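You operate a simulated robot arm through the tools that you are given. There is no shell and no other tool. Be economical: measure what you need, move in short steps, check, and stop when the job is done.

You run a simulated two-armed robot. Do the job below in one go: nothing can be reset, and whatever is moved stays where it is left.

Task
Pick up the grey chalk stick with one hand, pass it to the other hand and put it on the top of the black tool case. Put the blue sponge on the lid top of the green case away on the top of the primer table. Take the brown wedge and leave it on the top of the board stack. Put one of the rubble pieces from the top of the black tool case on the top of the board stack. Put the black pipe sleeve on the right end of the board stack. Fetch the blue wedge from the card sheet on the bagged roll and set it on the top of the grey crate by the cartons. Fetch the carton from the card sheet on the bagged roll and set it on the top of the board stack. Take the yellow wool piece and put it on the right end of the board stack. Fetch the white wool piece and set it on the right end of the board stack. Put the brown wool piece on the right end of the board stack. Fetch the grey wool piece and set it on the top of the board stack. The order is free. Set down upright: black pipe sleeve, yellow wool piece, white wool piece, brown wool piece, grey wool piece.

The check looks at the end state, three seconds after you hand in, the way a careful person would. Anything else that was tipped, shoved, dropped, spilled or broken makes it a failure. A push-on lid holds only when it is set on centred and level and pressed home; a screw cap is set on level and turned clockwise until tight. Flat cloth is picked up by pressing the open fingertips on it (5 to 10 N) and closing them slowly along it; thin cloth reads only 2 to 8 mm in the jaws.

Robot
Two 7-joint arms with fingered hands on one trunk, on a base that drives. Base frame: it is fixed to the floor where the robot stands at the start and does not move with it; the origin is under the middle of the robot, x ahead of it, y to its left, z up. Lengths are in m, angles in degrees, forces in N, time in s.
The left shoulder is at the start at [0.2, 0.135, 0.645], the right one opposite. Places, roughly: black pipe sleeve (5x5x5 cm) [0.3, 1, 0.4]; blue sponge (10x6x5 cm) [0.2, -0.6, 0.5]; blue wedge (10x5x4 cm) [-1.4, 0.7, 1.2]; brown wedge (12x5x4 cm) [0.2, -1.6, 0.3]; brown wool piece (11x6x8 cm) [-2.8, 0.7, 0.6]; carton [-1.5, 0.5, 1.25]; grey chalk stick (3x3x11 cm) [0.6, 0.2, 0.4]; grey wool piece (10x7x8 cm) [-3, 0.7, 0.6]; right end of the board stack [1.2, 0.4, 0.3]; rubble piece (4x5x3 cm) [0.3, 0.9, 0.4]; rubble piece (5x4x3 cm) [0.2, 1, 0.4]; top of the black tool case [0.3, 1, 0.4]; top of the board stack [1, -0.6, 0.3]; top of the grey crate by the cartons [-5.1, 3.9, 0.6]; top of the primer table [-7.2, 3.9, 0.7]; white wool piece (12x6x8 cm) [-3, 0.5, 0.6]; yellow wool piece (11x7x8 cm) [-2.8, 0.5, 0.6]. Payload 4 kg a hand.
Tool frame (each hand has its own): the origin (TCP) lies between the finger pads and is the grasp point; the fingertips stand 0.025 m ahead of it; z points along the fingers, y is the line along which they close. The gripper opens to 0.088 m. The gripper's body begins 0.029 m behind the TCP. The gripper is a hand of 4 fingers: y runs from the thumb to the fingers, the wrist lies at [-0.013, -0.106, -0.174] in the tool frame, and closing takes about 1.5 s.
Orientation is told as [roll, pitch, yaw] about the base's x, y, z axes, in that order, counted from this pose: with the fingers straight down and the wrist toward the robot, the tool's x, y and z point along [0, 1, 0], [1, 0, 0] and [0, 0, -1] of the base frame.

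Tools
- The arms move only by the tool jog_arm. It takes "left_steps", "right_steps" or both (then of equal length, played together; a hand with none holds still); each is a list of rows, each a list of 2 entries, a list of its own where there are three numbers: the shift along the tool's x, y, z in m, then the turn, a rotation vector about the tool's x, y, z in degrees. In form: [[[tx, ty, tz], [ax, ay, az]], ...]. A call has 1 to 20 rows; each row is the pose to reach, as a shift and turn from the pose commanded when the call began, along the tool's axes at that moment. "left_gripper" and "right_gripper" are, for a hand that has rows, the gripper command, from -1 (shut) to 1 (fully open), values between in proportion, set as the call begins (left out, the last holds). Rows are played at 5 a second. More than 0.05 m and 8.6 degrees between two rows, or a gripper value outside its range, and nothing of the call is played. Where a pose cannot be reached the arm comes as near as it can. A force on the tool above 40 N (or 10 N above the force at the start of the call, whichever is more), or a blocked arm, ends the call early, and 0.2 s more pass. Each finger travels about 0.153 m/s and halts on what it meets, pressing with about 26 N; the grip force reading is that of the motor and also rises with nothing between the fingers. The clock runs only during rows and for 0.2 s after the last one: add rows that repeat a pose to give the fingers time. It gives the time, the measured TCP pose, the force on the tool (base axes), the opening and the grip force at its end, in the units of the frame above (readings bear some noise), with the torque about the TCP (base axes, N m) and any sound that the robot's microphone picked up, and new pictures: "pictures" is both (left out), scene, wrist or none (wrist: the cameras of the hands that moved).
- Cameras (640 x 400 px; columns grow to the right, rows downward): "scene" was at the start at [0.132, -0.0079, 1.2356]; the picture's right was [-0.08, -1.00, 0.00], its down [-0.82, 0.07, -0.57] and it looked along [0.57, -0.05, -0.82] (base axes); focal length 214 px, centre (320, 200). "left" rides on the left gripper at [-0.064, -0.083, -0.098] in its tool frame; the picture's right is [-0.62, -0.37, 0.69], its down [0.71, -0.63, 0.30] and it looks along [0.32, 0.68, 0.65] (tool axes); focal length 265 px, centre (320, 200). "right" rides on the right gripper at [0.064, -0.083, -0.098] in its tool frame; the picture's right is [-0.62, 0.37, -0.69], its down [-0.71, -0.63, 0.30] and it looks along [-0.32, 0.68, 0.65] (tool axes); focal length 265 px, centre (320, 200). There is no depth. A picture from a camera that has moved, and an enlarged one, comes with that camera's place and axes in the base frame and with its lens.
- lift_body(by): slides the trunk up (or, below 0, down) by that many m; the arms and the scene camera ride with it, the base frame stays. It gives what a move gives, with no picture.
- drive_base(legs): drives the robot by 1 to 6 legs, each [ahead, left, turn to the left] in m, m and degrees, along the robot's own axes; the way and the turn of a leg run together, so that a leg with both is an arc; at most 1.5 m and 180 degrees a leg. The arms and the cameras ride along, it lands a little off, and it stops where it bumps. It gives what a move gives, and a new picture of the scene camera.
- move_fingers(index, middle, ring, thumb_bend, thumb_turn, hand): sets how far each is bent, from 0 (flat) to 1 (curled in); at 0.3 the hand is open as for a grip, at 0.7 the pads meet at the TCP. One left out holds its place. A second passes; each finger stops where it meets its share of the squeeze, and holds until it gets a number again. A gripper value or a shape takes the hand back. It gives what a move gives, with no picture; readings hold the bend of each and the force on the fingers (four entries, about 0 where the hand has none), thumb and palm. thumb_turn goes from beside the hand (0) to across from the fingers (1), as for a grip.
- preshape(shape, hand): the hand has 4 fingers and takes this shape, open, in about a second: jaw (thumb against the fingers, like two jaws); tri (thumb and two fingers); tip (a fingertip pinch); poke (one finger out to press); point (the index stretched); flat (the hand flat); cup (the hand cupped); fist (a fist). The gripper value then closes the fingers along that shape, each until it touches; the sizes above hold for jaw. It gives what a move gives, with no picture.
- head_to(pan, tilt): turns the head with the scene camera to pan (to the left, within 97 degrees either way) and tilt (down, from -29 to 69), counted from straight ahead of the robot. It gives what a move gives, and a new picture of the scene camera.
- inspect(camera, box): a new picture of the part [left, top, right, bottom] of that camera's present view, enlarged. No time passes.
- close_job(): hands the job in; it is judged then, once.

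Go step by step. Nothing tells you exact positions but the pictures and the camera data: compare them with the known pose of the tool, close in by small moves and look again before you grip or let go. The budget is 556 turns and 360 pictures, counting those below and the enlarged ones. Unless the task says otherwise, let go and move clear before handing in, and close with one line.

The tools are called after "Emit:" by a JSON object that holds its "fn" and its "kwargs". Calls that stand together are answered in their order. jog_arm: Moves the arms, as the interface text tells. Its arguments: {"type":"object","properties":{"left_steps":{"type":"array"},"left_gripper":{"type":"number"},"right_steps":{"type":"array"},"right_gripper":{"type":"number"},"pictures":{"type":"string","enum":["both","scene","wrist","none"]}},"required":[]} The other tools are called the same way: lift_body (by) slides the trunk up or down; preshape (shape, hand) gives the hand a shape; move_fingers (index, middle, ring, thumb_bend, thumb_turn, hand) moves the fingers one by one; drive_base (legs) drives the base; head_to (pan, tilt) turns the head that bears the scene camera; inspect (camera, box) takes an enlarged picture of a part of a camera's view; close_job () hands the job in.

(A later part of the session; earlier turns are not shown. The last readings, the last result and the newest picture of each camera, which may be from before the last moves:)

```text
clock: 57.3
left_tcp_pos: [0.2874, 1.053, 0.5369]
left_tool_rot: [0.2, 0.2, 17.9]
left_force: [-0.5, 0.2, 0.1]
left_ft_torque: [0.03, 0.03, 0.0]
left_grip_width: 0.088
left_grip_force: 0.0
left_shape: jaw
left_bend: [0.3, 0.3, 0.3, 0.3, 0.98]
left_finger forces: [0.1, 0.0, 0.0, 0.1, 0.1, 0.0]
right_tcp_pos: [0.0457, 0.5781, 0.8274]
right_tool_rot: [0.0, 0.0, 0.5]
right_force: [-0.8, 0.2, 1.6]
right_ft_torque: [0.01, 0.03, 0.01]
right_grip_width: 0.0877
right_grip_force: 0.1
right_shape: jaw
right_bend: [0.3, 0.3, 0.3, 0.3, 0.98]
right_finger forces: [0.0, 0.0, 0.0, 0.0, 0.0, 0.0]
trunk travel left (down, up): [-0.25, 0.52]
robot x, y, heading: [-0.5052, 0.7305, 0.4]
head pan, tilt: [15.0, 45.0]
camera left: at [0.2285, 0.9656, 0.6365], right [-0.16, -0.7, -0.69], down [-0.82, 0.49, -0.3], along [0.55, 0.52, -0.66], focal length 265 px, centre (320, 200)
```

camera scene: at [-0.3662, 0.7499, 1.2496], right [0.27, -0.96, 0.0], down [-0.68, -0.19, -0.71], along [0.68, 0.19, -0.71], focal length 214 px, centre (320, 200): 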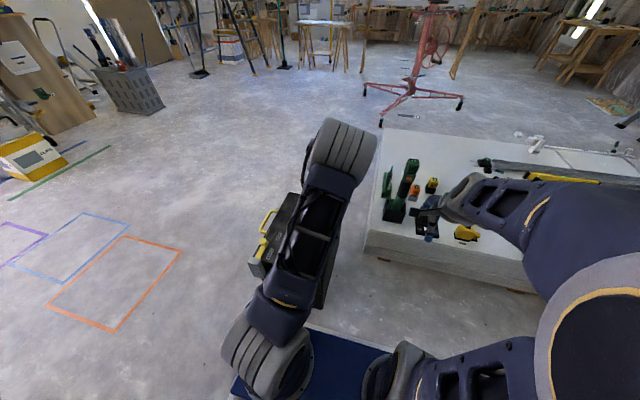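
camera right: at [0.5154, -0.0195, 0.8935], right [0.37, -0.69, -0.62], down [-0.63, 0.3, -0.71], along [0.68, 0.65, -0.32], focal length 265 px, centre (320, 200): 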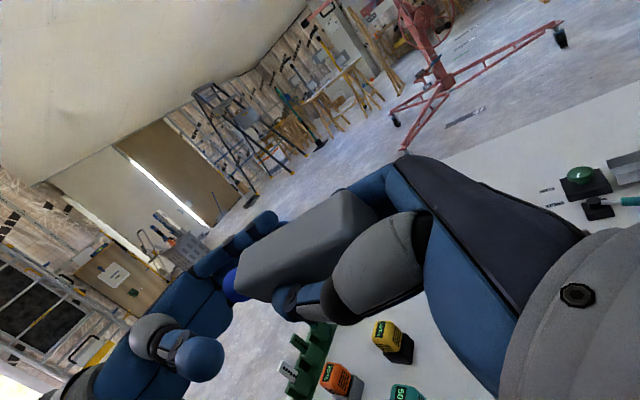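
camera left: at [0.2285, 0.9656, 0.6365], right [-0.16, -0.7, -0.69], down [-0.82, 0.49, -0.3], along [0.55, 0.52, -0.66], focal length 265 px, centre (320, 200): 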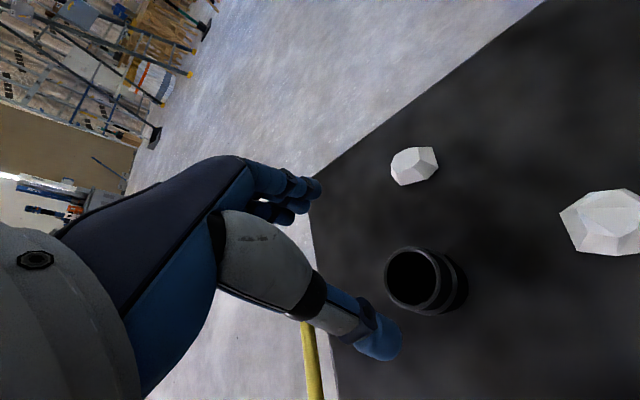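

Sleeve at about (0.276, 1.049). I correct by 1.2 cm and go down to grip height.

Emit:
{"fn": "jog_arm", "kwargs": {"left_steps": [[[0, -0.0117, 0.03], [0, 0, 0]], [[0, -0.0117, 0.06], [0, 0, 0]], [[0, -0.0117, 0.09], [0, 0, 0]], [[0, -0.0117, 0.109], [0, 0, 0]], [[0, -0.0117, 0.109], [0, 0, 0]]], "pictures": "wrist"}}

```text
clock: 58.4
left_tcp_pos: [0.2877, 1.0519, 0.4422]
left_tool_rot: [0.2, -1.5, 17.9]
left_force: [-6.0, -1.5, 22.9]
left_ft_torque: [0.43, -0.66, 0.05]
left_grip_width: 0.084
left_grip_force: 0.0
left_shape: jaw
left_bend: [0.3, 0.3, 0.3, 0.27, 0.98]
left_finger forces: [0.1, 21.8, 0.1, 0.0, 1.6, 0.0]
right_tcp_pos: [0.0447, 0.5786, 0.8285]
right_tool_rot: [0.0, -0.1, 0.4]
right_force: [-0.7, -0.2, -0.6]
right_ft_torque: [0.0, 0.01, 0.0]
right_grip_width: 0.0875
right_grip_force: 0.1
right_shape: jaw
right_bend: [0.3, 0.3, 0.3, 0.3, 0.98]
right_finger forces: [0.1, 0.0, 0.1, 0.0, 0.0, 0.0]
trunk travel left (down, up): [-0.25, 0.52]
robot x, y, heading: [-0.5055, 0.7313, 0.3]
head pan, tilt: [15.0, 45.0]
stopped in row 5 (left hand): the force on the tool passed its limit (the readings are from after the stop); the commanded pose is now the measured one
camera left: at [0.2242, 0.9643, 0.5398], right [-0.14, -0.7, -0.7], down [-0.81, 0.49, -0.32], along [0.57, 0.53, -0.63], focal length 265 px, centre (320, 200)
```

left: 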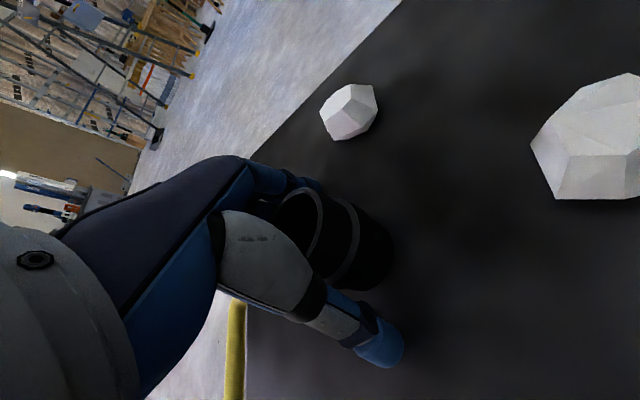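

A finger touched the rim. I rise 4 cm and re-measure.

Emit:
{"fn": "jog_arm", "kwargs": {"left_steps": [[[0, 0, -0.02], [0, 0, 0]], [[0, 0, -0.04], [-1.6, 0, 0]], [[0, 0, -0.04], [-1.6, 0, 0]]], "pictures": "wrist"}}

Emit:
{"fn": "inspect", "kwargs": {"camera": "scene", "box": [230, 170, 358, 260]}}

```text
clock: 59.1
left_tcp_pos: [0.2832, 1.0499, 0.479]
left_tool_rot: [0.2, -2.5, 17.9]
left_force: [-0.1, 0.0, 0.3]
left_ft_torque: [0.0, 0.0, 0.03]
left_grip_width: 0.0879
left_grip_force: 0.0
left_shape: jaw
left_bend: [0.3, 0.3, 0.3, 0.3, 0.98]
left_finger forces: [0.0, 0.0, 0.0, 0.0, 0.0, 0.1]
right_tcp_pos: [0.0452, 0.5784, 0.8273]
right_tool_rot: [-0.1, 0.0, 0.3]
right_force: [0.7, 0.9, 0.1]
right_ft_torque: [0.0, 0.02, 0.01]
right_grip_width: 0.0878
right_grip_force: 0.0
right_shape: jaw
right_bend: [0.3, 0.3, 0.3, 0.3, 0.98]
right_finger forces: [0.1, 0.0, 0.1, 0.0, 0.0, 0.1]
trunk travel left (down, up): [-0.25, 0.52]
robot x, y, heading: [-0.507, 0.7301, 0.4]
head pan, tilt: [15.0, 45.0]
camera left: at [0.2196, 0.9622, 0.5739], right [-0.13, -0.69, -0.71], down [-0.81, 0.49, -0.33], along [0.58, 0.53, -0.62], focal length 265 px, centre (320, 200)
```

left: 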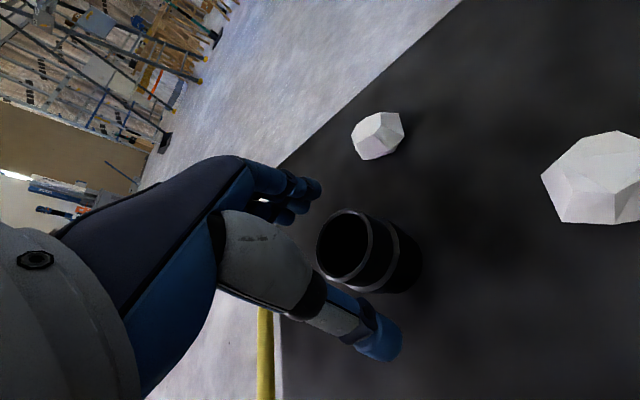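

```text
4.44 times, centred on (294, 215) of scene
camera zoom: at [-0.3661, 0.75, 1.2495], right [0.27, -0.96, 0.0], down [-0.68, -0.19, -0.71], along [0.68, 0.19, -0.71], focal length 953 px, centre (436, 133)
```

zoom: 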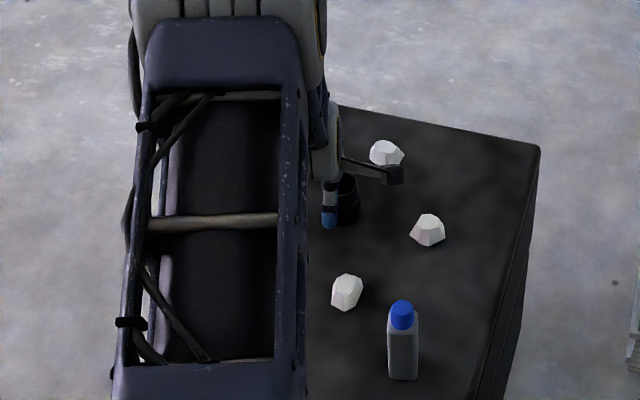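

The sleeve is nearer (0.29, 1.057). I re-level, shift +1 cm and descend again.

Emit:
{"fn": "jog_arm", "kwargs": {"left_steps": [[[0.0036, 0.01, 0], [2.5, 0, 0]], [[0.0036, 0.01, 0], [2.5, 0, 0]]], "pictures": "none"}}

Emit:
{"fn": "jog_arm", "kwargs": {"left_steps": [[[0, 0, 0.02], [0, 0, 0]], [[0, 0, 0.035], [0, 0, 0]], [[0, 0, 0.048], [0, 0, 0]], [[0, 0, 0.053], [0, 0, 0]]], "pictures": "wrist"}}

```text
clock: 59.8
left_tcp_pos: [0.2918, 1.0575, 0.4801]
left_tool_rot: [0.2, -0.1, 17.9]
left_force: [0.1, 0.1, 0.0]
left_ft_torque: [-0.01, 0.03, -0.01]
left_grip_width: 0.0877
left_grip_force: 0.0
left_shape: jaw
left_bend: [0.3, 0.3, 0.3, 0.3, 0.98]
left_finger forces: [0.1, 0.0, 0.1, 0.0, 0.0, 0.0]
right_tcp_pos: [0.0452, 0.5783, 0.8274]
right_tool_rot: [0.0, 0.0, 0.5]
right_force: [0.2, 0.3, 0.3]
right_ft_torque: [0.02, -0.04, -0.01]
right_grip_width: 0.088
right_grip_force: 0.2
right_shape: jaw
right_bend: [0.3, 0.3, 0.3, 0.3, 0.98]
right_finger forces: [0.1, 0.0, 0.1, 0.1, 0.1, 0.0]
trunk travel left (down, up): [-0.25, 0.52]
robot x, y, heading: [-0.5026, 0.7272, 0.4]
head pan, tilt: [15.0, 45.0]
```

```text
clock: 60.6
left_tcp_pos: [0.2996, 1.0618, 0.4422]
left_tool_rot: [0.2, -1.8, 18.0]
left_force: [-6.0, -1.7, 20.7]
left_ft_torque: [0.38, -0.6, 0.05]
left_grip_width: 0.0837
left_grip_force: 0.1
left_shape: jaw
left_bend: [0.3, 0.31, 0.3, 0.26, 0.97]
left_finger forces: [0.1, 20.1, 0.1, 0.0, 1.6, 0.1]
right_tcp_pos: [0.0446, 0.5782, 0.8284]
right_tool_rot: [0.0, 0.0, 0.4]
right_force: [-1.0, 0.5, 0.4]
right_ft_torque: [-0.03, 0.03, 0.02]
right_grip_width: 0.0879
right_grip_force: 0.1
right_shape: jaw
right_bend: [0.3, 0.3, 0.3, 0.3, 0.98]
right_finger forces: [0.1, 0.0, 0.0, 0.1, 0.1, 0.1]
trunk travel left (down, up): [-0.25, 0.52]
robot x, y, heading: [-0.5092, 0.7301, 0.3]
head pan, tilt: [15.0, 45.0]
stopped in row 4 (left hand): the force on the tool passed its limit (the readings are from after the stop); the commanded pose is now the measured one
camera left: at [0.2374, 0.9732, 0.5396], right [-0.14, -0.7, -0.71], down [-0.81, 0.49, -0.32], along [0.57, 0.53, -0.63], focal length 265 px, centre (320, 200)
```

left: 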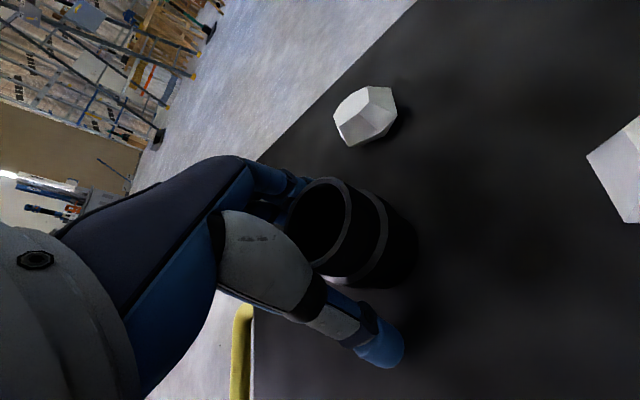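

The stop height is the case top itself (~0.41), so the grip height is already right. I raise 6 mm, level, and close on the sleeve.

Emit:
{"fn": "jog_arm", "kwargs": {"left_steps": [[[0, -0.004, -0.006], [1.8, 0, 0]], [[0, -0.004, -0.006], [1.8, 0, 0]]], "pictures": "wrist"}}

```text
clock: 61.2
left_tcp_pos: [0.2934, 1.0597, 0.4434]
left_tool_rot: [0.1, 0.6, 17.9]
left_force: [-2.3, -0.3, 10.4]
left_ft_torque: [0.2, -0.46, 0.0]
left_grip_width: 0.0869
left_grip_force: 0.1
left_shape: jaw
left_bend: [0.3, 0.3, 0.3, 0.3, 0.98]
left_finger forces: [0.0, 10.8, 0.0, 0.0, 0.1, 0.1]
right_tcp_pos: [0.0456, 0.5794, 0.8277]
right_tool_rot: [0.0, -0.1, 0.4]
right_force: [-0.7, -0.1, -0.3]
right_ft_torque: [0.04, 0.02, -0.01]
right_grip_width: 0.0879
right_grip_force: 0.1
right_shape: jaw
right_bend: [0.3, 0.3, 0.3, 0.3, 0.98]
right_finger forces: [0.0, 0.0, 0.0, 0.1, 0.0, 0.0]
trunk travel left (down, up): [-0.25, 0.52]
robot x, y, heading: [-0.5064, 0.7326, 0.4]
head pan, tilt: [15.0, 45.0]
camera left: at [0.2348, 0.9724, 0.5448], right [-0.17, -0.7, -0.69], down [-0.82, 0.48, -0.3], along [0.54, 0.52, -0.66], focal length 265 px, centre (320, 200)
```

left: 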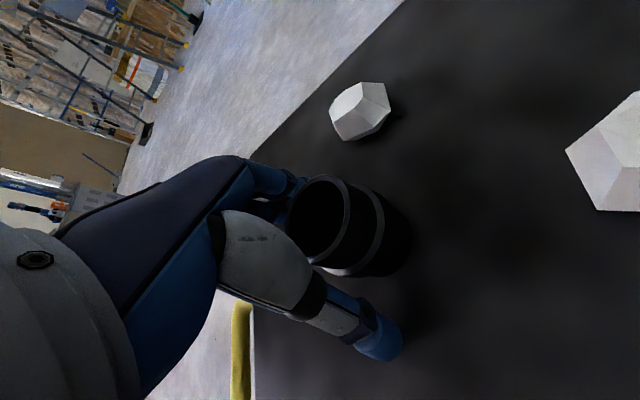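

Emit:
{"fn": "jog_arm", "kwargs": {"left_steps": [[[0, 0, -0.004], [0, 0, 0]], [[0, 0, -0.004], [0, 0, 0]], [[0, 0, -0.004], [0, 0, 0]], [[0, 0, -0.004], [0, 0, 0]], [[0, 0, -0.004], [0, 0, 0]], [[0, 0, -0.004], [0, 0, 0]], [[0, 0, -0.004], [0, 0, 0]]], "left_gripper": -1, "pictures": "wrist"}}

```text
clock: 62.8
left_tcp_pos: [0.2931, 1.0586, 0.4483]
left_tool_rot: [0.1, 0.6, 18.0]
left_force: [-0.3, 0.0, 0.5]
left_ft_torque: [0.02, 0.0, 0.01]
left_grip_width: 0.0124
left_grip_force: 26.4
left_shape: jaw
left_bend: [0.74, 0.44, 0.39, 0.72, 1.0]
left_finger forces: [0.1, 0.1, 0.1, 0.1, 0.1, 0.0]
right_tcp_pos: [0.0443, 0.5787, 0.8257]
right_tool_rot: [0.1, 0.0, 0.5]
right_force: [0.9, 0.4, -0.3]
right_ft_torque: [0.0, 0.0, 0.01]
right_grip_width: 0.0879
right_grip_force: 0.1
right_shape: jaw
right_bend: [0.3, 0.3, 0.3, 0.3, 0.98]
right_finger forces: [0.0, 0.0, 0.1, 0.0, 0.0, 0.0]
trunk travel left (down, up): [-0.25, 0.52]
robot x, y, heading: [-0.4996, 0.7325, 0.3]
head pan, tilt: [15.0, 45.0]
camera left: at [0.2344, 0.9724, 0.5483], right [-0.17, -0.7, -0.69], down [-0.82, 0.48, -0.3], along [0.54, 0.52, -0.66], focal length 265 px, centre (320, 200)
```

left: 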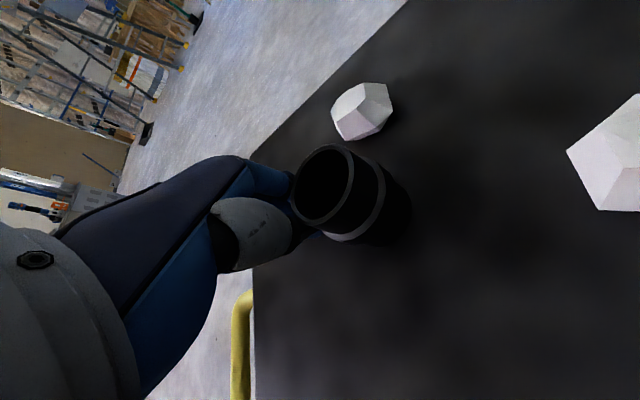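

The fingers closed beside the sleeve. I open, rise and measure again with two views.

Emit:
{"fn": "jog_arm", "kwargs": {"left_steps": [[[0, 0, 0], [0, 0, 0]], [[0, 0, 0], [0, 0, 0]], [[0, 0, 0], [0, 0, 0]], [[0, 0, 0], [0, 0, 0]], [[0, 0, 0], [0, 0, 0]], [[0, 0, -0.04], [0, 0, 0]], [[0, 0, -0.06], [0, 0, 0]]], "left_gripper": 1, "pictures": "wrist"}}

Emit:
{"fn": "inspect", "kwargs": {"camera": "left", "box": [180, 120, 500, 320]}}

Emit:
{"fn": "inspect", "kwargs": {"camera": "right", "box": [0, 0, 640, 400]}}

```text
clock: 64.4
left_tcp_pos: [0.2947, 1.0598, 0.5095]
left_tool_rot: [0.1, 0.6, 18.0]
left_force: [0.2, 0.0, -0.8]
left_ft_torque: [-0.02, 0.02, 0.0]
left_grip_width: 0.0876
left_grip_force: 0.0
left_shape: jaw
left_bend: [0.3, 0.3, 0.3, 0.3, 0.98]
left_finger forces: [0.1, 0.0, 0.0, 0.1, 0.1, 0.1]
right_tcp_pos: [0.0449, 0.578, 0.8264]
right_tool_rot: [0.0, 0.0, 0.4]
right_force: [-0.5, 0.3, -0.4]
right_ft_torque: [0.02, -0.01, -0.03]
right_grip_width: 0.0874
right_grip_force: 0.1
right_shape: jaw
right_bend: [0.3, 0.3, 0.3, 0.3, 0.98]
right_finger forces: [0.1, 0.0, 0.0, 0.1, 0.0, 0.0]
trunk travel left (down, up): [-0.25, 0.52]
robot x, y, heading: [-0.5056, 0.728, 0.6]
head pan, tilt: [15.0, 45.0]
camera left: at [0.2354, 0.9734, 0.6098], right [-0.17, -0.7, -0.69], down [-0.82, 0.48, -0.3], along [0.54, 0.52, -0.66], focal length 265 px, centre (320, 200)
```

left: 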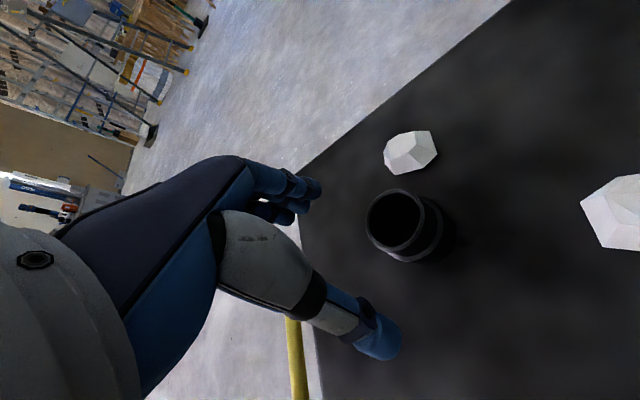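

```text
2.00 times, centred on (340, 220) of left
camera zoom: at [0.2354, 0.9734, 0.6098], right [-0.17, -0.7, -0.69], down [-0.82, 0.48, -0.3], along [0.54, 0.52, -0.66], focal length 531 px, centre (280, 160)
```

zoom: 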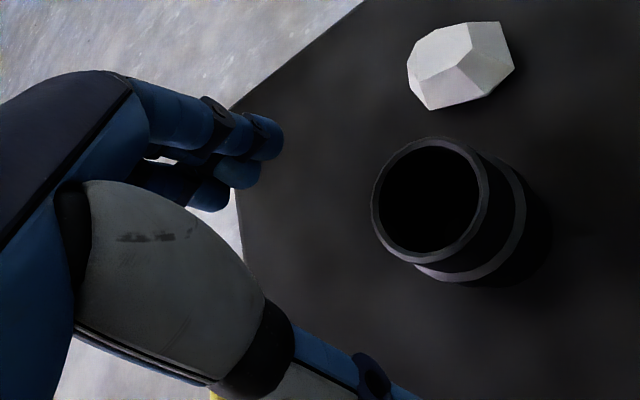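

```text
1.00 times, centred on (320, 200) of right
camera zoom: at [-0.0387, 0.6431, 0.927], right [0.37, -0.62, 0.69], down [-0.63, -0.72, -0.3], along [0.69, -0.32, -0.65], focal length 265 px, centre (320, 200)
```

zoom: 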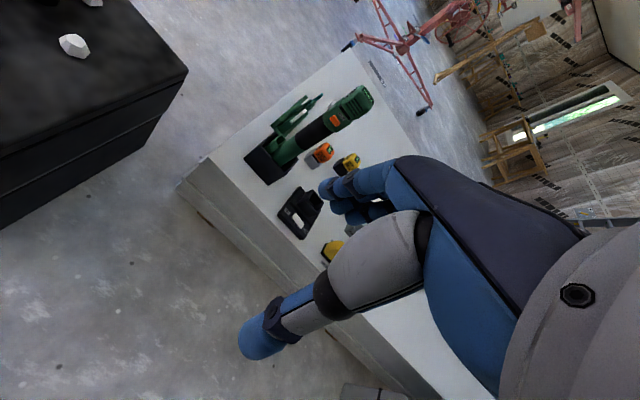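

Sleeve is now at about (0.311, 1.036). I centre over it and verify.

Emit:
{"fn": "jog_arm", "kwargs": {"left_steps": [[[-0.0267, 0.0085, 0], [0, 0, 0]], [[-0.0267, 0.0085, 0.03], [0, 0, 0]], [[-0.0267, 0.0085, 0.03], [0, 0, 0]]], "pictures": "wrist"}}

```text
clock: 65.2
left_tcp_pos: [0.31, 1.0355, 0.4793]
left_tool_rot: [0.1, 0.4, 18.0]
left_force: [0.0, -0.4, -0.1]
left_ft_torque: [-0.05, -0.01, 0.0]
left_grip_width: 0.0876
left_grip_force: 0.1
left_shape: jaw
left_bend: [0.3, 0.3, 0.3, 0.3, 0.98]
left_finger forces: [0.1, 0.0, 0.1, 0.0, 0.0, 0.1]
right_tcp_pos: [0.0444, 0.5784, 0.828]
right_tool_rot: [-0.1, 0.0, 0.4]
right_force: [0.1, -0.1, -0.1]
right_ft_torque: [0.0, -0.03, 0.01]
right_grip_width: 0.0877
right_grip_force: 0.0
right_shape: jaw
right_bend: [0.3, 0.3, 0.3, 0.3, 0.98]
right_finger forces: [0.2, 0.1, 0.0, 0.0, 0.1, 0.1]
trunk travel left (down, up): [-0.25, 0.52]
robot x, y, heading: [-0.5044, 0.7287, 0.3]
head pan, tilt: [15.0, 45.0]
camera left: at [0.2514, 0.9486, 0.5792], right [-0.17, -0.7, -0.69], down [-0.82, 0.48, -0.3], along [0.54, 0.52, -0.66], focal length 265 px, centre (320, 200)
```

left: 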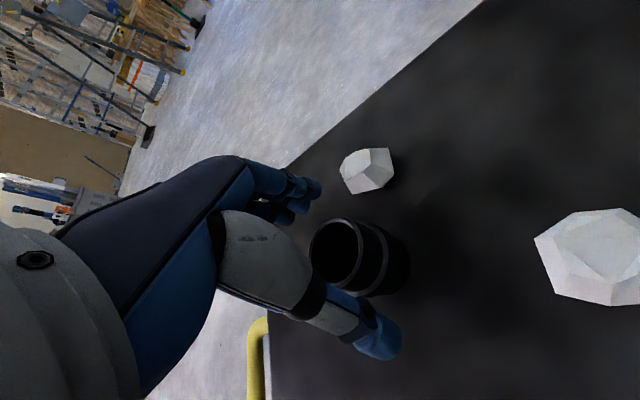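

Centred on the grasp axis. Down 3.4 cm and close.

Emit:
{"fn": "jog_arm", "kwargs": {"left_steps": [[[0, 0, 0.02], [0, 0, 0]], [[0, 0, 0.034], [0, 0, 0]], [[0, 0, 0.034], [0, 0, 0]]], "pictures": "none"}}

Emit:
{"fn": "jog_arm", "kwargs": {"left_steps": [[[0, 0, 0], [0, 0, 0]], [[0, 0, 0], [0, 0, 0]], [[0, 0, 0], [0, 0, 0]], [[0, 0, 0], [0, 0, 0]], [[0, 0, 0], [0, 0, 0]], [[0, 0, 0], [0, 0, 0]], [[0, 0, 0], [0, 0, 0]]], "left_gripper": -1, "pictures": "wrist"}}

```text
clock: 66.0
left_tcp_pos: [0.311, 1.0359, 0.4468]
left_tool_rot: [0.1, 0.4, 18.1]
left_force: [-2.0, -0.4, 7.5]
left_ft_torque: [0.19, -0.33, 0.03]
left_grip_width: 0.087
left_grip_force: 0.1
left_shape: jaw
left_bend: [0.3, 0.3, 0.3, 0.3, 0.98]
left_finger forces: [0.0, 7.8, 0.1, 0.1, 0.0, 0.0]
right_tcp_pos: [0.0447, 0.5784, 0.8279]
right_tool_rot: [-0.1, 0.0, 0.4]
right_force: [0.2, 0.8, 0.5]
right_ft_torque: [-0.01, 0.01, 0.02]
right_grip_width: 0.0879
right_grip_force: 0.1
right_shape: jaw
right_bend: [0.3, 0.3, 0.3, 0.3, 0.98]
right_finger forces: [0.0, 0.0, 0.0, 0.0, 0.0, 0.0]
trunk travel left (down, up): [-0.25, 0.52]
robot x, y, heading: [-0.5044, 0.7303, 0.4]
head pan, tilt: [15.0, 45.0]
```

```text
clock: 67.6
left_tcp_pos: [0.3102, 1.0352, 0.4458]
left_tool_rot: [0.1, 0.5, 18.0]
left_force: [3.4, 0.3, 8.8]
left_ft_torque: [0.05, -0.24, -0.01]
left_grip_width: 0.032
left_grip_force: 26.0
left_shape: jaw
left_bend: [0.26, 0.36, 0.37, 0.72, 1.0]
left_finger forces: [22.9, 8.2, 0.1, 0.0, 24.0, 0.1]
right_tcp_pos: [0.0435, 0.5787, 0.8286]
right_tool_rot: [0.0, 0.0, 0.4]
right_force: [-0.7, 0.3, 0.6]
right_ft_torque: [-0.03, 0.02, 0.02]
right_grip_width: 0.0878
right_grip_force: 0.1
right_shape: jaw
right_bend: [0.3, 0.3, 0.3, 0.3, 0.98]
right_finger forces: [0.1, 0.1, 0.1, 0.0, 0.1, 0.0]
trunk travel left (down, up): [-0.25, 0.52]
robot x, y, heading: [-0.504, 0.7265, 0.3]
head pan, tilt: [15.0, 45.0]
camera left: at [0.2512, 0.9486, 0.5456], right [-0.17, -0.7, -0.69], down [-0.82, 0.49, -0.3], along [0.54, 0.52, -0.66], focal length 265 px, centre (320, 200)
```

left: 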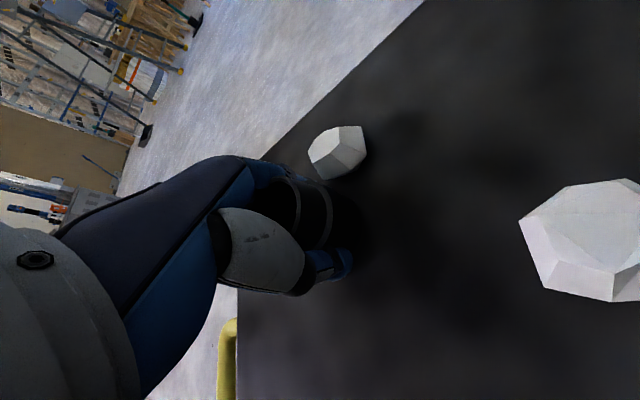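

Gripped. Lift.

Emit:
{"fn": "jog_arm", "kwargs": {"left_steps": [[[0, 0, -0.02], [0, 0, 0]], [[0, 0, -0.05], [0, 0, 0]], [[0, 0, -0.09], [0, 0, 0]], [[0, 0, -0.13], [0, 0, 0]], [[0, 0, -0.17], [0, 0, 0]], [[0, 0, -0.21], [0, 0, 0]]], "pictures": "wrist"}}

```text
clock: 69.0
left_tcp_pos: [0.3114, 1.0372, 0.6542]
left_tool_rot: [0.1, 0.6, 18.0]
left_force: [0.3, -0.4, -0.7]
left_ft_torque: [0.03, 0.04, 0.0]
left_grip_width: 0.0315
left_grip_force: 26.6
left_shape: jaw
left_bend: [0.26, 0.38, 0.37, 0.72, 1.0]
left_finger forces: [19.4, 4.1, 0.1, 0.0, 23.8, 0.0]
right_tcp_pos: [0.0448, 0.5792, 0.8292]
right_tool_rot: [0.0, -0.1, 0.5]
right_force: [0.1, 0.9, 1.0]
right_ft_torque: [0.01, -0.02, 0.02]
right_grip_width: 0.0878
right_grip_force: 0.0
right_shape: jaw
right_bend: [0.3, 0.3, 0.3, 0.3, 0.98]
right_finger forces: [0.0, 0.0, 0.1, 0.0, 0.0, 0.0]
trunk travel left (down, up): [-0.25, 0.52]
robot x, y, heading: [-0.5047, 0.732, 0.7]
head pan, tilt: [15.0, 45.0]
camera left: at [0.253, 0.9499, 0.7558], right [-0.17, -0.7, -0.69], down [-0.82, 0.49, -0.3], along [0.54, 0.52, -0.66], focal length 265 px, centre (320, 200)
```

left: 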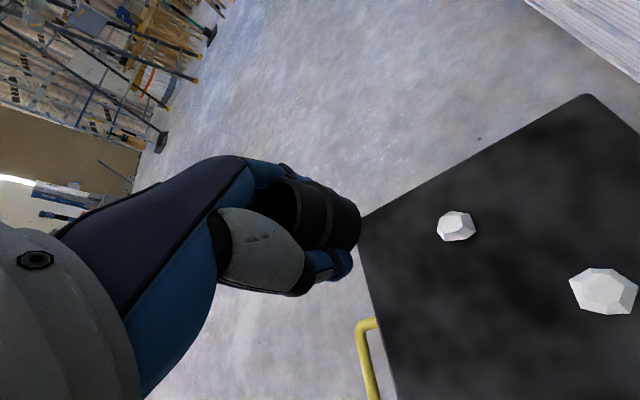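

Sleeve held. Left moves aside; right goes over the rubble piece at (0.297, 0.944), yawed 70° so its arm stays clear of the chalk.

Emit:
{"fn": "jog_arm", "kwargs": {"left_steps": [[[0.034, -0.024, -0.017], [0, 0, 0]], [[0.068, -0.048, -0.033], [0, 0, 0]], [[0.1, -0.072, -0.05], [0, 0, 0]], [[0.136, -0.096, -0.067], [0, 0, 0]], [[0.17, -0.12, -0.083], [0, 0, 0]], [[0.205, -0.144, -0.1], [0, 0, 0]], [[0.205, -0.144, -0.1], [0, 0, 0]]], "pictures": "none"}}

Emit:
{"fn": "jog_arm", "kwargs": {"right_steps": [[[0.033, 0.023, 0.0], [0, 0, -7]], [[0.066, 0.046, 0.0], [0, 0, -14]], [[0.1, 0.069, 0.02], [0, 0, -21]], [[0.133, 0.092, 0.04], [0, 0, -28]], [[0.166, 0.115, 0.06], [0, 0, -35]], [[0.2, 0.138, 0.08], [0, 0, -42]], [[0.233, 0.16, 0.1], [0, 0, -49]], [[0.266, 0.183, 0.12], [0, 0, -56]], [[0.3, 0.206, 0.14], [0, 0, -63]], [[0.333, 0.229, 0.16], [0, 0, -70]], [[0.366, 0.252, 0.18], [0, 0, -70]], [[0.366, 0.252, 0.2], [0, 0, -70]]], "pictures": "both"}}

```text
clock: 70.6
left_tcp_pos: [0.1148, 1.1854, 0.7569]
left_tool_rot: [0.1, 0.5, 17.9]
left_force: [0.3, 0.1, 0.1]
left_ft_torque: [-0.03, 0.02, -0.03]
left_grip_width: 0.0313
left_grip_force: 26.1
left_shape: jaw
left_bend: [0.26, 0.38, 0.37, 0.72, 1.0]
left_finger forces: [19.4, 4.2, 0.1, 0.1, 23.5, 0.1]
right_tcp_pos: [0.0444, 0.5787, 0.8275]
right_tool_rot: [0.0, -0.1, 0.3]
right_force: [-0.2, -1.3, -0.2]
right_ft_torque: [0.02, -0.02, 0.02]
right_grip_width: 0.0876
right_grip_force: 0.1
right_shape: jaw
right_bend: [0.3, 0.3, 0.3, 0.3, 0.98]
right_finger forces: [0.1, 0.0, 0.1, 0.1, 0.0, 0.1]
trunk travel left (down, up): [-0.25, 0.52]
robot x, y, heading: [-0.5036, 0.7326, 0.3]
head pan, tilt: [15.0, 45.0]
```

```text
clock: 73.2
left_tcp_pos: [0.1154, 1.1865, 0.7567]
left_tool_rot: [0.1, 0.6, 17.9]
left_force: [0.4, 1.0, 0.9]
left_ft_torque: [0.0, -0.02, 0.0]
left_grip_width: 0.0312
left_grip_force: 26.5
left_shape: jaw
left_bend: [0.26, 0.38, 0.37, 0.72, 1.0]
left_finger forces: [19.5, 4.0, 0.0, 0.0, 23.6, 0.0]
right_tcp_pos: [0.2968, 0.9454, 0.6263]
right_tool_rot: [0.0, -0.1, 70.4]
right_force: [0.5, -0.9, -0.5]
right_ft_torque: [0.0, 0.01, 0.06]
right_grip_width: 0.0877
right_grip_force: 0.1
right_shape: jaw
right_bend: [0.3, 0.3, 0.3, 0.3, 0.98]
right_finger forces: [0.0, 0.0, 0.0, 0.1, 0.0, 0.1]
trunk travel left (down, up): [-0.25, 0.52]
robot x, y, heading: [-0.5025, 0.7307, 0.3]
head pan, tilt: [15.0, 45.0]
camera scene: at [-0.3662, 0.75, 1.2496], right [0.27, -0.96, 0.0], down [-0.68, -0.19, -0.71], along [0.68, 0.19, -0.71], focal length 214 px, centre (320, 200)
camera right: at [0.207, 0.8906, 0.7263], right [0.71, 0.14, 0.69], down [0.46, -0.83, -0.3], along [0.53, 0.53, -0.65], focal length 265 px, centre (320, 200)
```

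scene: 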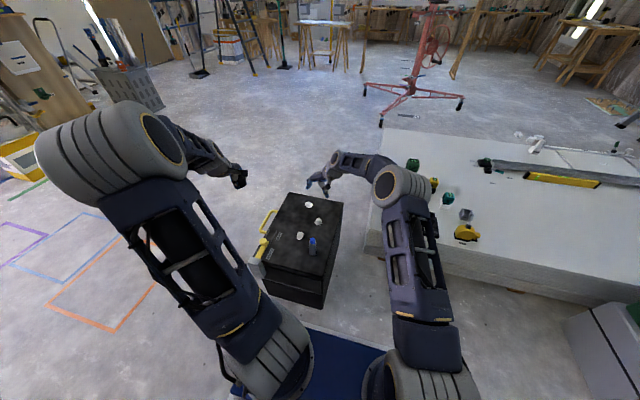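
right: 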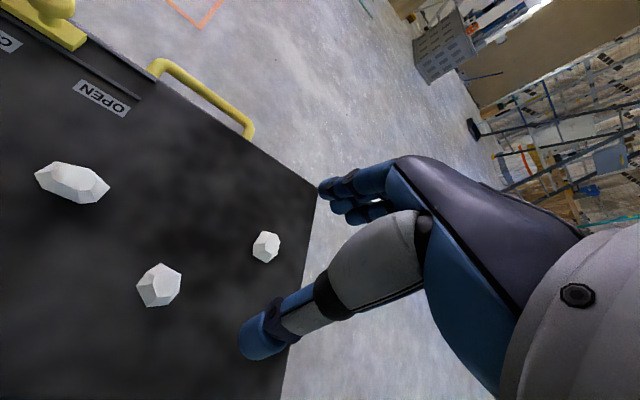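

Nice view: the rubble piece is about (0.272, 0.937). I shift and descend partway.

Emit:
{"fn": "jog_arm", "kwargs": {"right_steps": [[[0.01, -0.008, 0.03], [0, 0, 0]], [[0.021, -0.016, 0.07], [0, 0, 0]], [[0.021, -0.016, 0.11], [0, 0, 0]], [[0.021, -0.016, 0.14], [0, 0, 0]], [[0.021, -0.016, 0.14], [0, 0, 0]]], "pictures": "wrist"}}

```text
clock: 74.4
left_tcp_pos: [0.1157, 1.1866, 0.7563]
left_tool_rot: [0.1, 0.5, 18.1]
left_force: [0.7, 0.0, -0.8]
left_ft_torque: [-0.01, 0.02, -0.01]
left_grip_width: 0.031
left_grip_force: 26.4
left_shape: jaw
left_bend: [0.26, 0.38, 0.37, 0.72, 1.0]
left_finger forces: [19.3, 4.1, 0.0, 0.0, 23.5, 0.1]
right_tcp_pos: [0.2698, 0.9386, 0.4877]
right_tool_rot: [0.0, -0.1, 70.4]
right_force: [0.0, 1.1, -0.7]
right_ft_torque: [-0.02, -0.01, -0.02]
right_grip_width: 0.0877
right_grip_force: 0.0
right_shape: jaw
right_bend: [0.3, 0.3, 0.3, 0.3, 0.98]
right_finger forces: [0.1, 0.0, 0.0, 0.1, 0.0, 0.0]
trunk travel left (down, up): [-0.25, 0.52]
robot x, y, heading: [-0.5052, 0.7331, 0.5]
head pan, tilt: [15.0, 45.0]
camera right: at [0.1807, 0.8816, 0.5872], right [0.71, 0.14, 0.69], down [0.46, -0.83, -0.3], along [0.54, 0.54, -0.65], focal length 265 px, centre (320, 200)
```

right: 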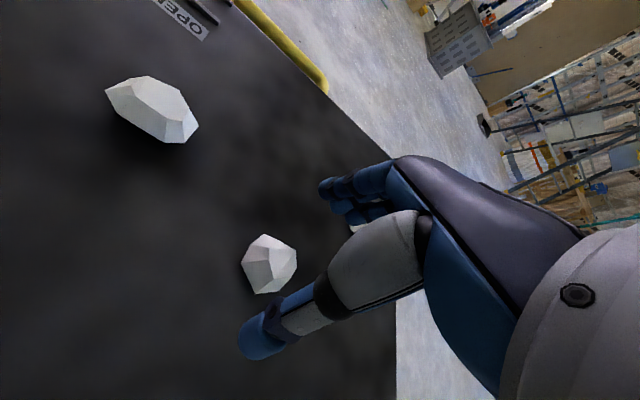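

Emit:
{"fn": "jog_arm", "kwargs": {"right_steps": [[[-0.01, 0.005, 0.01], [0, 0, 0]], [[-0.01, 0.005, 0.03], [0, 0, 0]], [[-0.01, 0.005, 0.041], [0, 0, 0]], [[-0.01, 0.005, 0.041], [0, 0, 0]]], "pictures": "wrist"}}

```text
clock: 75.4
left_tcp_pos: [0.1157, 1.1862, 0.7574]
left_tool_rot: [0.1, 0.4, 18.0]
left_force: [0.1, 0.0, -0.4]
left_ft_torque: [0.0, -0.01, 0.0]
left_grip_width: 0.0312
left_grip_force: 25.8
left_shape: jaw
left_bend: [0.26, 0.38, 0.37, 0.72, 1.0]
left_finger forces: [19.4, 4.2, 0.0, 0.0, 23.6, 0.1]
right_tcp_pos: [0.2806, 0.9397, 0.447]
right_tool_rot: [-0.1, -0.1, 70.4]
right_force: [-1.0, -1.3, 6.2]
right_ft_torque: [0.23, -0.13, -0.02]
right_grip_width: 0.087
right_grip_force: 0.0
right_shape: jaw
right_bend: [0.3, 0.3, 0.3, 0.3, 0.98]
right_finger forces: [0.1, 6.1, 0.1, 0.0, 0.0, 0.1]
trunk travel left (down, up): [-0.25, 0.52]
robot x, y, heading: [-0.507, 0.7318, 0.5]
head pan, tilt: [15.0, 45.0]
camera right: at [0.1924, 0.884, 0.5458], right [0.71, 0.14, 0.69], down [0.46, -0.83, -0.3], along [0.54, 0.54, -0.65], focal length 265 px, centre (320, 200)
```

right: 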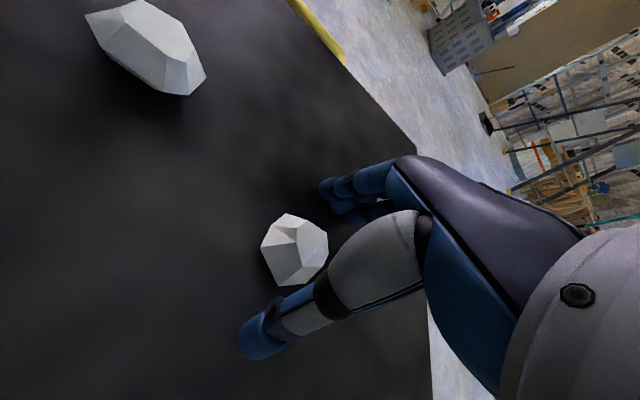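

Centred. Close on the rubble.

Emit:
{"fn": "jog_arm", "kwargs": {"right_steps": [[[0, 0, -0.001], [0, 0, 0]], [[0, 0, -0.001], [0, 0, 0]], [[0, 0, -0.001], [0, 0, 0]], [[0, 0, -0.001], [0, 0, 0]], [[0, 0, -0.001], [0, 0, 0]], [[0, 0, -0.001], [0, 0, 0]], [[0, 0, -0.001], [0, 0, 0]], [[0, 0, -0.001], [0, 0, 0]]], "right_gripper": -1, "pictures": "wrist"}}

```text
clock: 77.2
left_tcp_pos: [0.1144, 1.1871, 0.7574]
left_tool_rot: [0.0, 0.5, 17.9]
left_force: [0.2, 0.0, -0.2]
left_ft_torque: [0.02, -0.02, 0.03]
left_grip_width: 0.0312
left_grip_force: 25.8
left_shape: jaw
left_bend: [0.26, 0.38, 0.37, 0.72, 1.0]
left_finger forces: [19.4, 4.1, 0.1, 0.1, 23.5, 0.0]
right_tcp_pos: [0.281, 0.9389, 0.4468]
right_tool_rot: [0.0, -0.1, 70.4]
right_force: [0.8, 1.3, 1.2]
right_ft_torque: [0.05, -0.03, 0.01]
right_grip_width: 0.0129
right_grip_force: 26.2
right_shape: jaw
right_bend: [0.74, 0.43, 0.39, 0.72, 1.0]
right_finger forces: [0.0, 0.0, 0.1, 0.1, 0.0, 0.0]
trunk travel left (down, up): [-0.25, 0.52]
robot x, y, heading: [-0.5035, 0.7293, 0.5]
head pan, tilt: [15.0, 45.0]
camera right: at [0.1922, 0.8833, 0.5465], right [0.71, 0.14, 0.69], down [0.46, -0.83, -0.3], along [0.54, 0.53, -0.65], focal length 265 px, centre (320, 200)
```

right: 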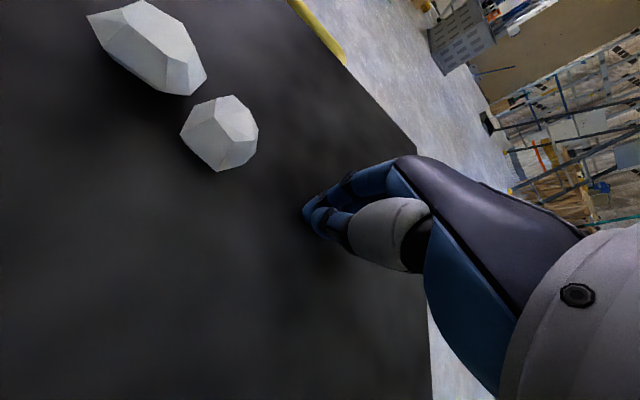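

The piece slipped out of the fingers towards its neighbour. I open, rise and look; I'll try the three-finger shape.

Emit:
{"fn": "jog_arm", "kwargs": {"right_steps": [[[0, 0, -0.03], [0, 0, 0]], [[0, 0, -0.06], [0, 0, 0]], [[0, 0, -0.1], [0, 0, 0]]], "right_gripper": 1, "pictures": "none"}}

Emit:
{"fn": "preshape", "kwargs": {"hand": "right", "shape": "tri"}}

Emit:
{"fn": "inspect", "kwargs": {"camera": "right", "box": [0, 0, 640, 400]}}

Emit:
{"fn": "inspect", "kwargs": {"camera": "scene", "box": [240, 170, 368, 250]}}

```text
clock: 78.0
left_tcp_pos: [0.1148, 1.1866, 0.7577]
left_tool_rot: [0.1, 0.5, 18.0]
left_force: [1.2, -0.4, -0.5]
left_ft_torque: [0.03, 0.01, -0.01]
left_grip_width: 0.0313
left_grip_force: 26.2
left_shape: jaw
left_bend: [0.26, 0.38, 0.37, 0.72, 1.0]
left_finger forces: [19.4, 4.1, 0.0, 0.0, 23.6, 0.0]
right_tcp_pos: [0.2801, 0.9385, 0.5488]
right_tool_rot: [0.0, 0.0, 70.4]
right_force: [0.1, 0.3, -0.2]
right_ft_torque: [0.02, 0.02, 0.01]
right_grip_width: 0.0874
right_grip_force: 0.1
right_shape: jaw
right_bend: [0.3, 0.3, 0.3, 0.3, 0.98]
right_finger forces: [0.1, 0.1, 0.0, 0.1, 0.1, 0.0]
trunk travel left (down, up): [-0.25, 0.52]
robot x, y, heading: [-0.5047, 0.7319, 0.5]
head pan, tilt: [15.0, 45.0]
```

```text
clock: 78.9
left_tcp_pos: [0.1161, 1.1865, 0.7563]
left_tool_rot: [0.1, 0.5, 17.9]
left_force: [-1.0, -0.4, -0.3]
left_ft_torque: [-0.04, 0.01, -0.02]
left_grip_width: 0.0314
left_grip_force: 26.4
left_shape: jaw
left_bend: [0.26, 0.38, 0.37, 0.72, 1.0]
left_finger forces: [19.4, 4.1, 0.0, 0.0, 23.6, 0.0]
right_tcp_pos: [0.2791, 0.9388, 0.5473]
right_tool_rot: [0.0, 0.0, 70.3]
right_force: [-0.1, 0.6, 0.0]
right_ft_torque: [0.02, -0.02, 0.0]
right_grip_width: 0.0877
right_grip_force: 0.1
right_shape: tri
right_bend: [0.3, 0.3, 0.99, 0.3, 0.98]
right_finger forces: [0.0, 0.1, 0.0, 0.0, 0.1, 0.0]
trunk travel left (down, up): [-0.25, 0.52]
robot x, y, heading: [-0.5019, 0.728, 0.2]
head pan, tilt: [15.0, 45.0]
```

```text
1.00 times, centred on (320, 200) of right
camera zoom: at [0.1915, 0.8827, 0.6469], right [0.71, 0.14, 0.69], down [0.46, -0.83, -0.3], along [0.54, 0.53, -0.65], focal length 265 px, centre (320, 200)
```

zoom: 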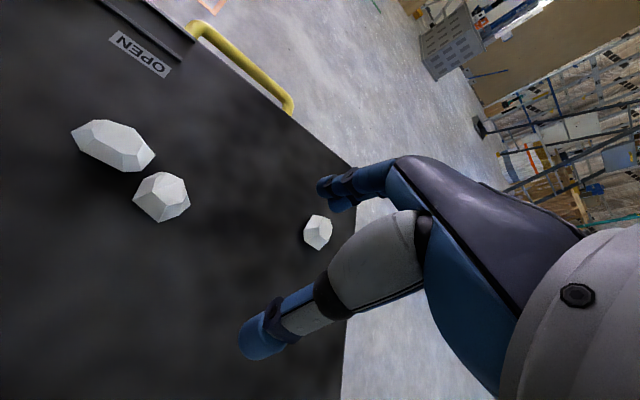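

```text
5.00 times, centred on (304, 210) of scene
camera zoom: at [-0.3662, 0.75, 1.2496], right [0.27, -0.96, 0.0], down [-0.68, -0.19, -0.71], along [0.68, 0.19, -0.71], focal length 1072 px, centre (400, 150)
```

zoom: 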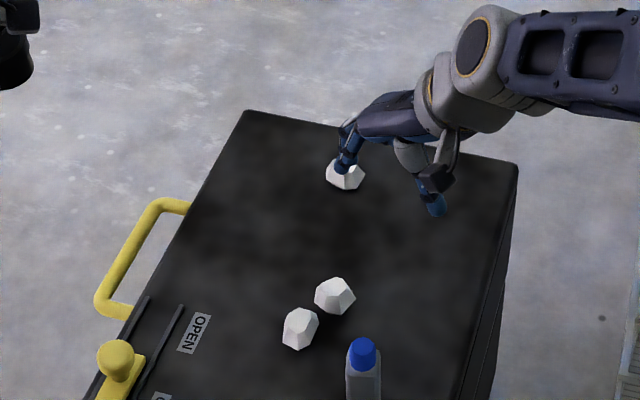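

B is now near (0.221, 0.981), next to C but clear in the closing direction. I move over it.

Emit:
{"fn": "jog_arm", "kwargs": {"right_steps": [[[0.035, 0.01, 0], [0, 0, 0]], [[0.069, 0.0195, 0], [0, 0, 0]], [[0.069, 0.0195, 0.03], [0, 0, 0]], [[0.069, 0.0195, 0.05], [0, 0, 0]], [[0.069, 0.0195, 0.05], [0, 0, 0]]], "pictures": "wrist"}}

Emit:
{"fn": "inspect", "kwargs": {"camera": "scene", "box": [240, 170, 368, 250]}}

```text
clock: 80.1
left_tcp_pos: [0.1156, 1.186, 0.7565]
left_tool_rot: [0.1, 0.5, 18.0]
left_force: [-0.7, -0.4, 0.1]
left_ft_torque: [-0.01, 0.0, -0.01]
left_grip_width: 0.0312
left_grip_force: 26.1
left_shape: jaw
left_bend: [0.26, 0.38, 0.37, 0.72, 1.0]
left_finger forces: [19.4, 4.1, 0.0, 0.0, 23.6, 0.0]
right_tcp_pos: [0.221, 0.982, 0.4953]
right_tool_rot: [0.1, 0.0, 70.4]
right_force: [0.0, -0.2, 0.6]
right_ft_torque: [0.02, -0.01, 0.0]
right_grip_width: 0.0878
right_grip_force: 0.1
right_shape: tri
right_bend: [0.3, 0.3, 0.99, 0.3, 0.98]
right_finger forces: [0.0, 0.0, 0.0, 0.1, 0.0, 0.0]
trunk travel left (down, up): [-0.25, 0.52]
robot x, y, heading: [-0.5057, 0.7294, 0.6]
head pan, tilt: [15.0, 45.0]
camera right: at [0.1331, 0.9254, 0.595], right [0.71, 0.14, 0.69], down [0.46, -0.83, -0.3], along [0.54, 0.54, -0.65], focal length 265 px, centre (320, 200)
```

right: 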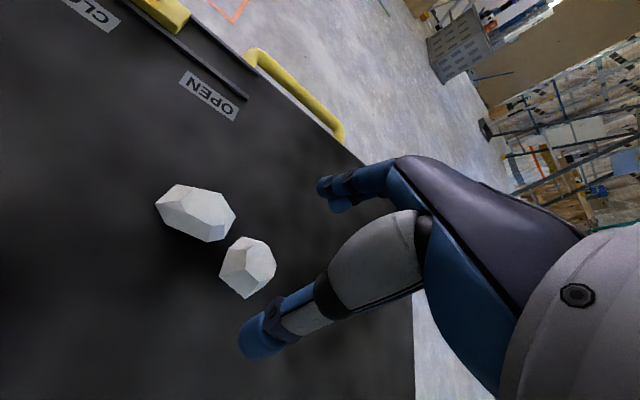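

```text
5.00 times, centred on (304, 210) of scene
camera zoom: at [-0.3662, 0.75, 1.2496], right [0.27, -0.96, 0.0], down [-0.68, -0.19, -0.71], along [0.68, 0.19, -0.71], focal length 1072 px, centre (400, 150)
```

zoom: 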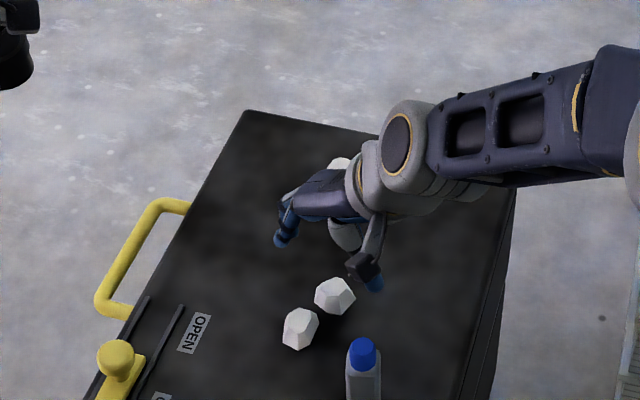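

Centred again. Down and close slowly in stages.

Emit:
{"fn": "jog_arm", "kwargs": {"right_steps": [[[0, 0, 0.02], [0, 0, 0]], [[0, 0, 0.04], [0, 0, 0]], [[0, 0, 0.047], [0, 0, 0]], [[0, 0, 0.047], [0, 0, 0]]], "right_gripper": 0.5, "pictures": "none"}}

Emit:
{"fn": "jog_arm", "kwargs": {"right_steps": [[[0, 0, 0], [0, 0, 0]], [[0, 0, 0], [0, 0, 0]], [[0, 0, 0], [0, 0, 0]]], "right_gripper": 0.1, "pictures": "wrist"}}

```text
clock: 81.1
left_tcp_pos: [0.1155, 1.185, 0.758]
left_tool_rot: [0.2, 0.5, 18.0]
left_force: [-1.0, 0.2, 0.5]
left_ft_torque: [-0.01, -0.02, -0.01]
left_grip_width: 0.0313
left_grip_force: 25.7
left_shape: jaw
left_bend: [0.26, 0.38, 0.37, 0.72, 1.0]
left_finger forces: [19.4, 4.1, 0.1, 0.0, 23.6, 0.1]
right_tcp_pos: [0.2217, 0.9798, 0.4484]
right_tool_rot: [0.0, 0.0, 70.4]
right_force: [0.7, -0.5, -1.2]
right_ft_torque: [0.0, -0.01, 0.02]
right_grip_width: 0.0663
right_grip_force: 0.0
right_shape: tri
right_bend: [0.27, 0.35, 0.99, 0.54, 0.99]
right_finger forces: [0.0, 0.0, 0.0, 0.1, 0.1, 0.1]
trunk travel left (down, up): [-0.25, 0.52]
robot x, y, heading: [-0.5078, 0.7317, 0.6]
head pan, tilt: [15.0, 45.0]
```

```text
clock: 81.9
left_tcp_pos: [0.1162, 1.1864, 0.7583]
left_tool_rot: [-0.1, 0.5, 18.0]
left_force: [0.6, 0.7, 0.1]
left_ft_torque: [0.02, -0.02, -0.03]
left_grip_width: 0.0313
left_grip_force: 26.2
left_shape: jaw
left_bend: [0.26, 0.38, 0.37, 0.72, 1.0]
left_finger forces: [19.4, 4.1, 0.0, 0.0, 23.6, 0.0]
right_tcp_pos: [0.2221, 0.9803, 0.4491]
right_tool_rot: [0.0, -0.1, 70.4]
right_force: [0.3, 0.2, 0.9]
right_ft_torque: [-0.01, -0.02, -0.01]
right_grip_width: 0.0488
right_grip_force: 0.0
right_shape: tri
right_bend: [0.74, 0.42, 0.99, 0.67, 1.0]
right_finger forces: [0.1, 0.0, 0.1, 0.1, 0.0, 0.0]
trunk travel left (down, up): [-0.25, 0.52]
robot x, y, heading: [-0.507, 0.7297, 0.3]
head pan, tilt: [15.0, 45.0]
camera right: at [0.1333, 0.9238, 0.5486], right [0.71, 0.14, 0.69], down [0.46, -0.83, -0.3], along [0.54, 0.53, -0.65], focal length 265 px, centre (320, 200)
```

right: 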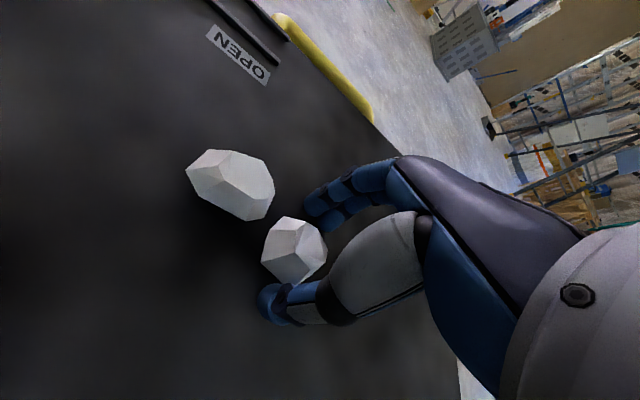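

Emit:
{"fn": "jog_arm", "kwargs": {"right_steps": [[[0, 0, 0], [0, 0, 0]], [[0, 0, 0], [0, 0, 0]]], "right_gripper": -0.15, "pictures": "wrist"}}

```text
clock: 82.5
left_tcp_pos: [0.115, 1.1868, 0.7573]
left_tool_rot: [0.0, 0.5, 18.0]
left_force: [-0.5, -0.5, -0.3]
left_ft_torque: [-0.01, 0.02, -0.03]
left_grip_width: 0.0315
left_grip_force: 26.2
left_shape: jaw
left_bend: [0.26, 0.38, 0.37, 0.72, 1.0]
left_finger forces: [19.4, 4.1, 0.0, 0.0, 23.5, 0.1]
right_tcp_pos: [0.2219, 0.9792, 0.4476]
right_tool_rot: [0.0, 0.0, 70.4]
right_force: [-0.2, 0.0, -0.3]
right_ft_torque: [0.03, -0.01, 0.01]
right_grip_width: 0.0376
right_grip_force: 0.0
right_shape: tri
right_bend: [0.74, 0.48, 0.99, 0.72, 1.0]
right_finger forces: [0.0, 0.1, 0.0, 0.0, 0.0, 0.0]
trunk travel left (down, up): [-0.25, 0.52]
robot x, y, heading: [-0.5072, 0.7303, 0.3]
head pan, tilt: [15.0, 45.0]
camera right: at [0.1333, 0.9238, 0.5486], right [0.71, 0.14, 0.69], down [0.46, -0.83, -0.3], along [0.54, 0.53, -0.65], focal length 265 px, centre (320, 200)
```

right: 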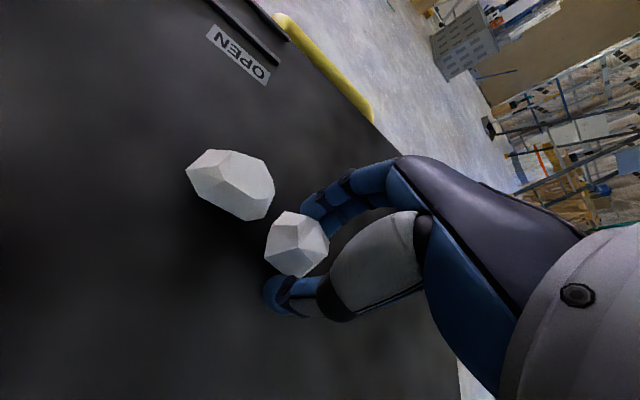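

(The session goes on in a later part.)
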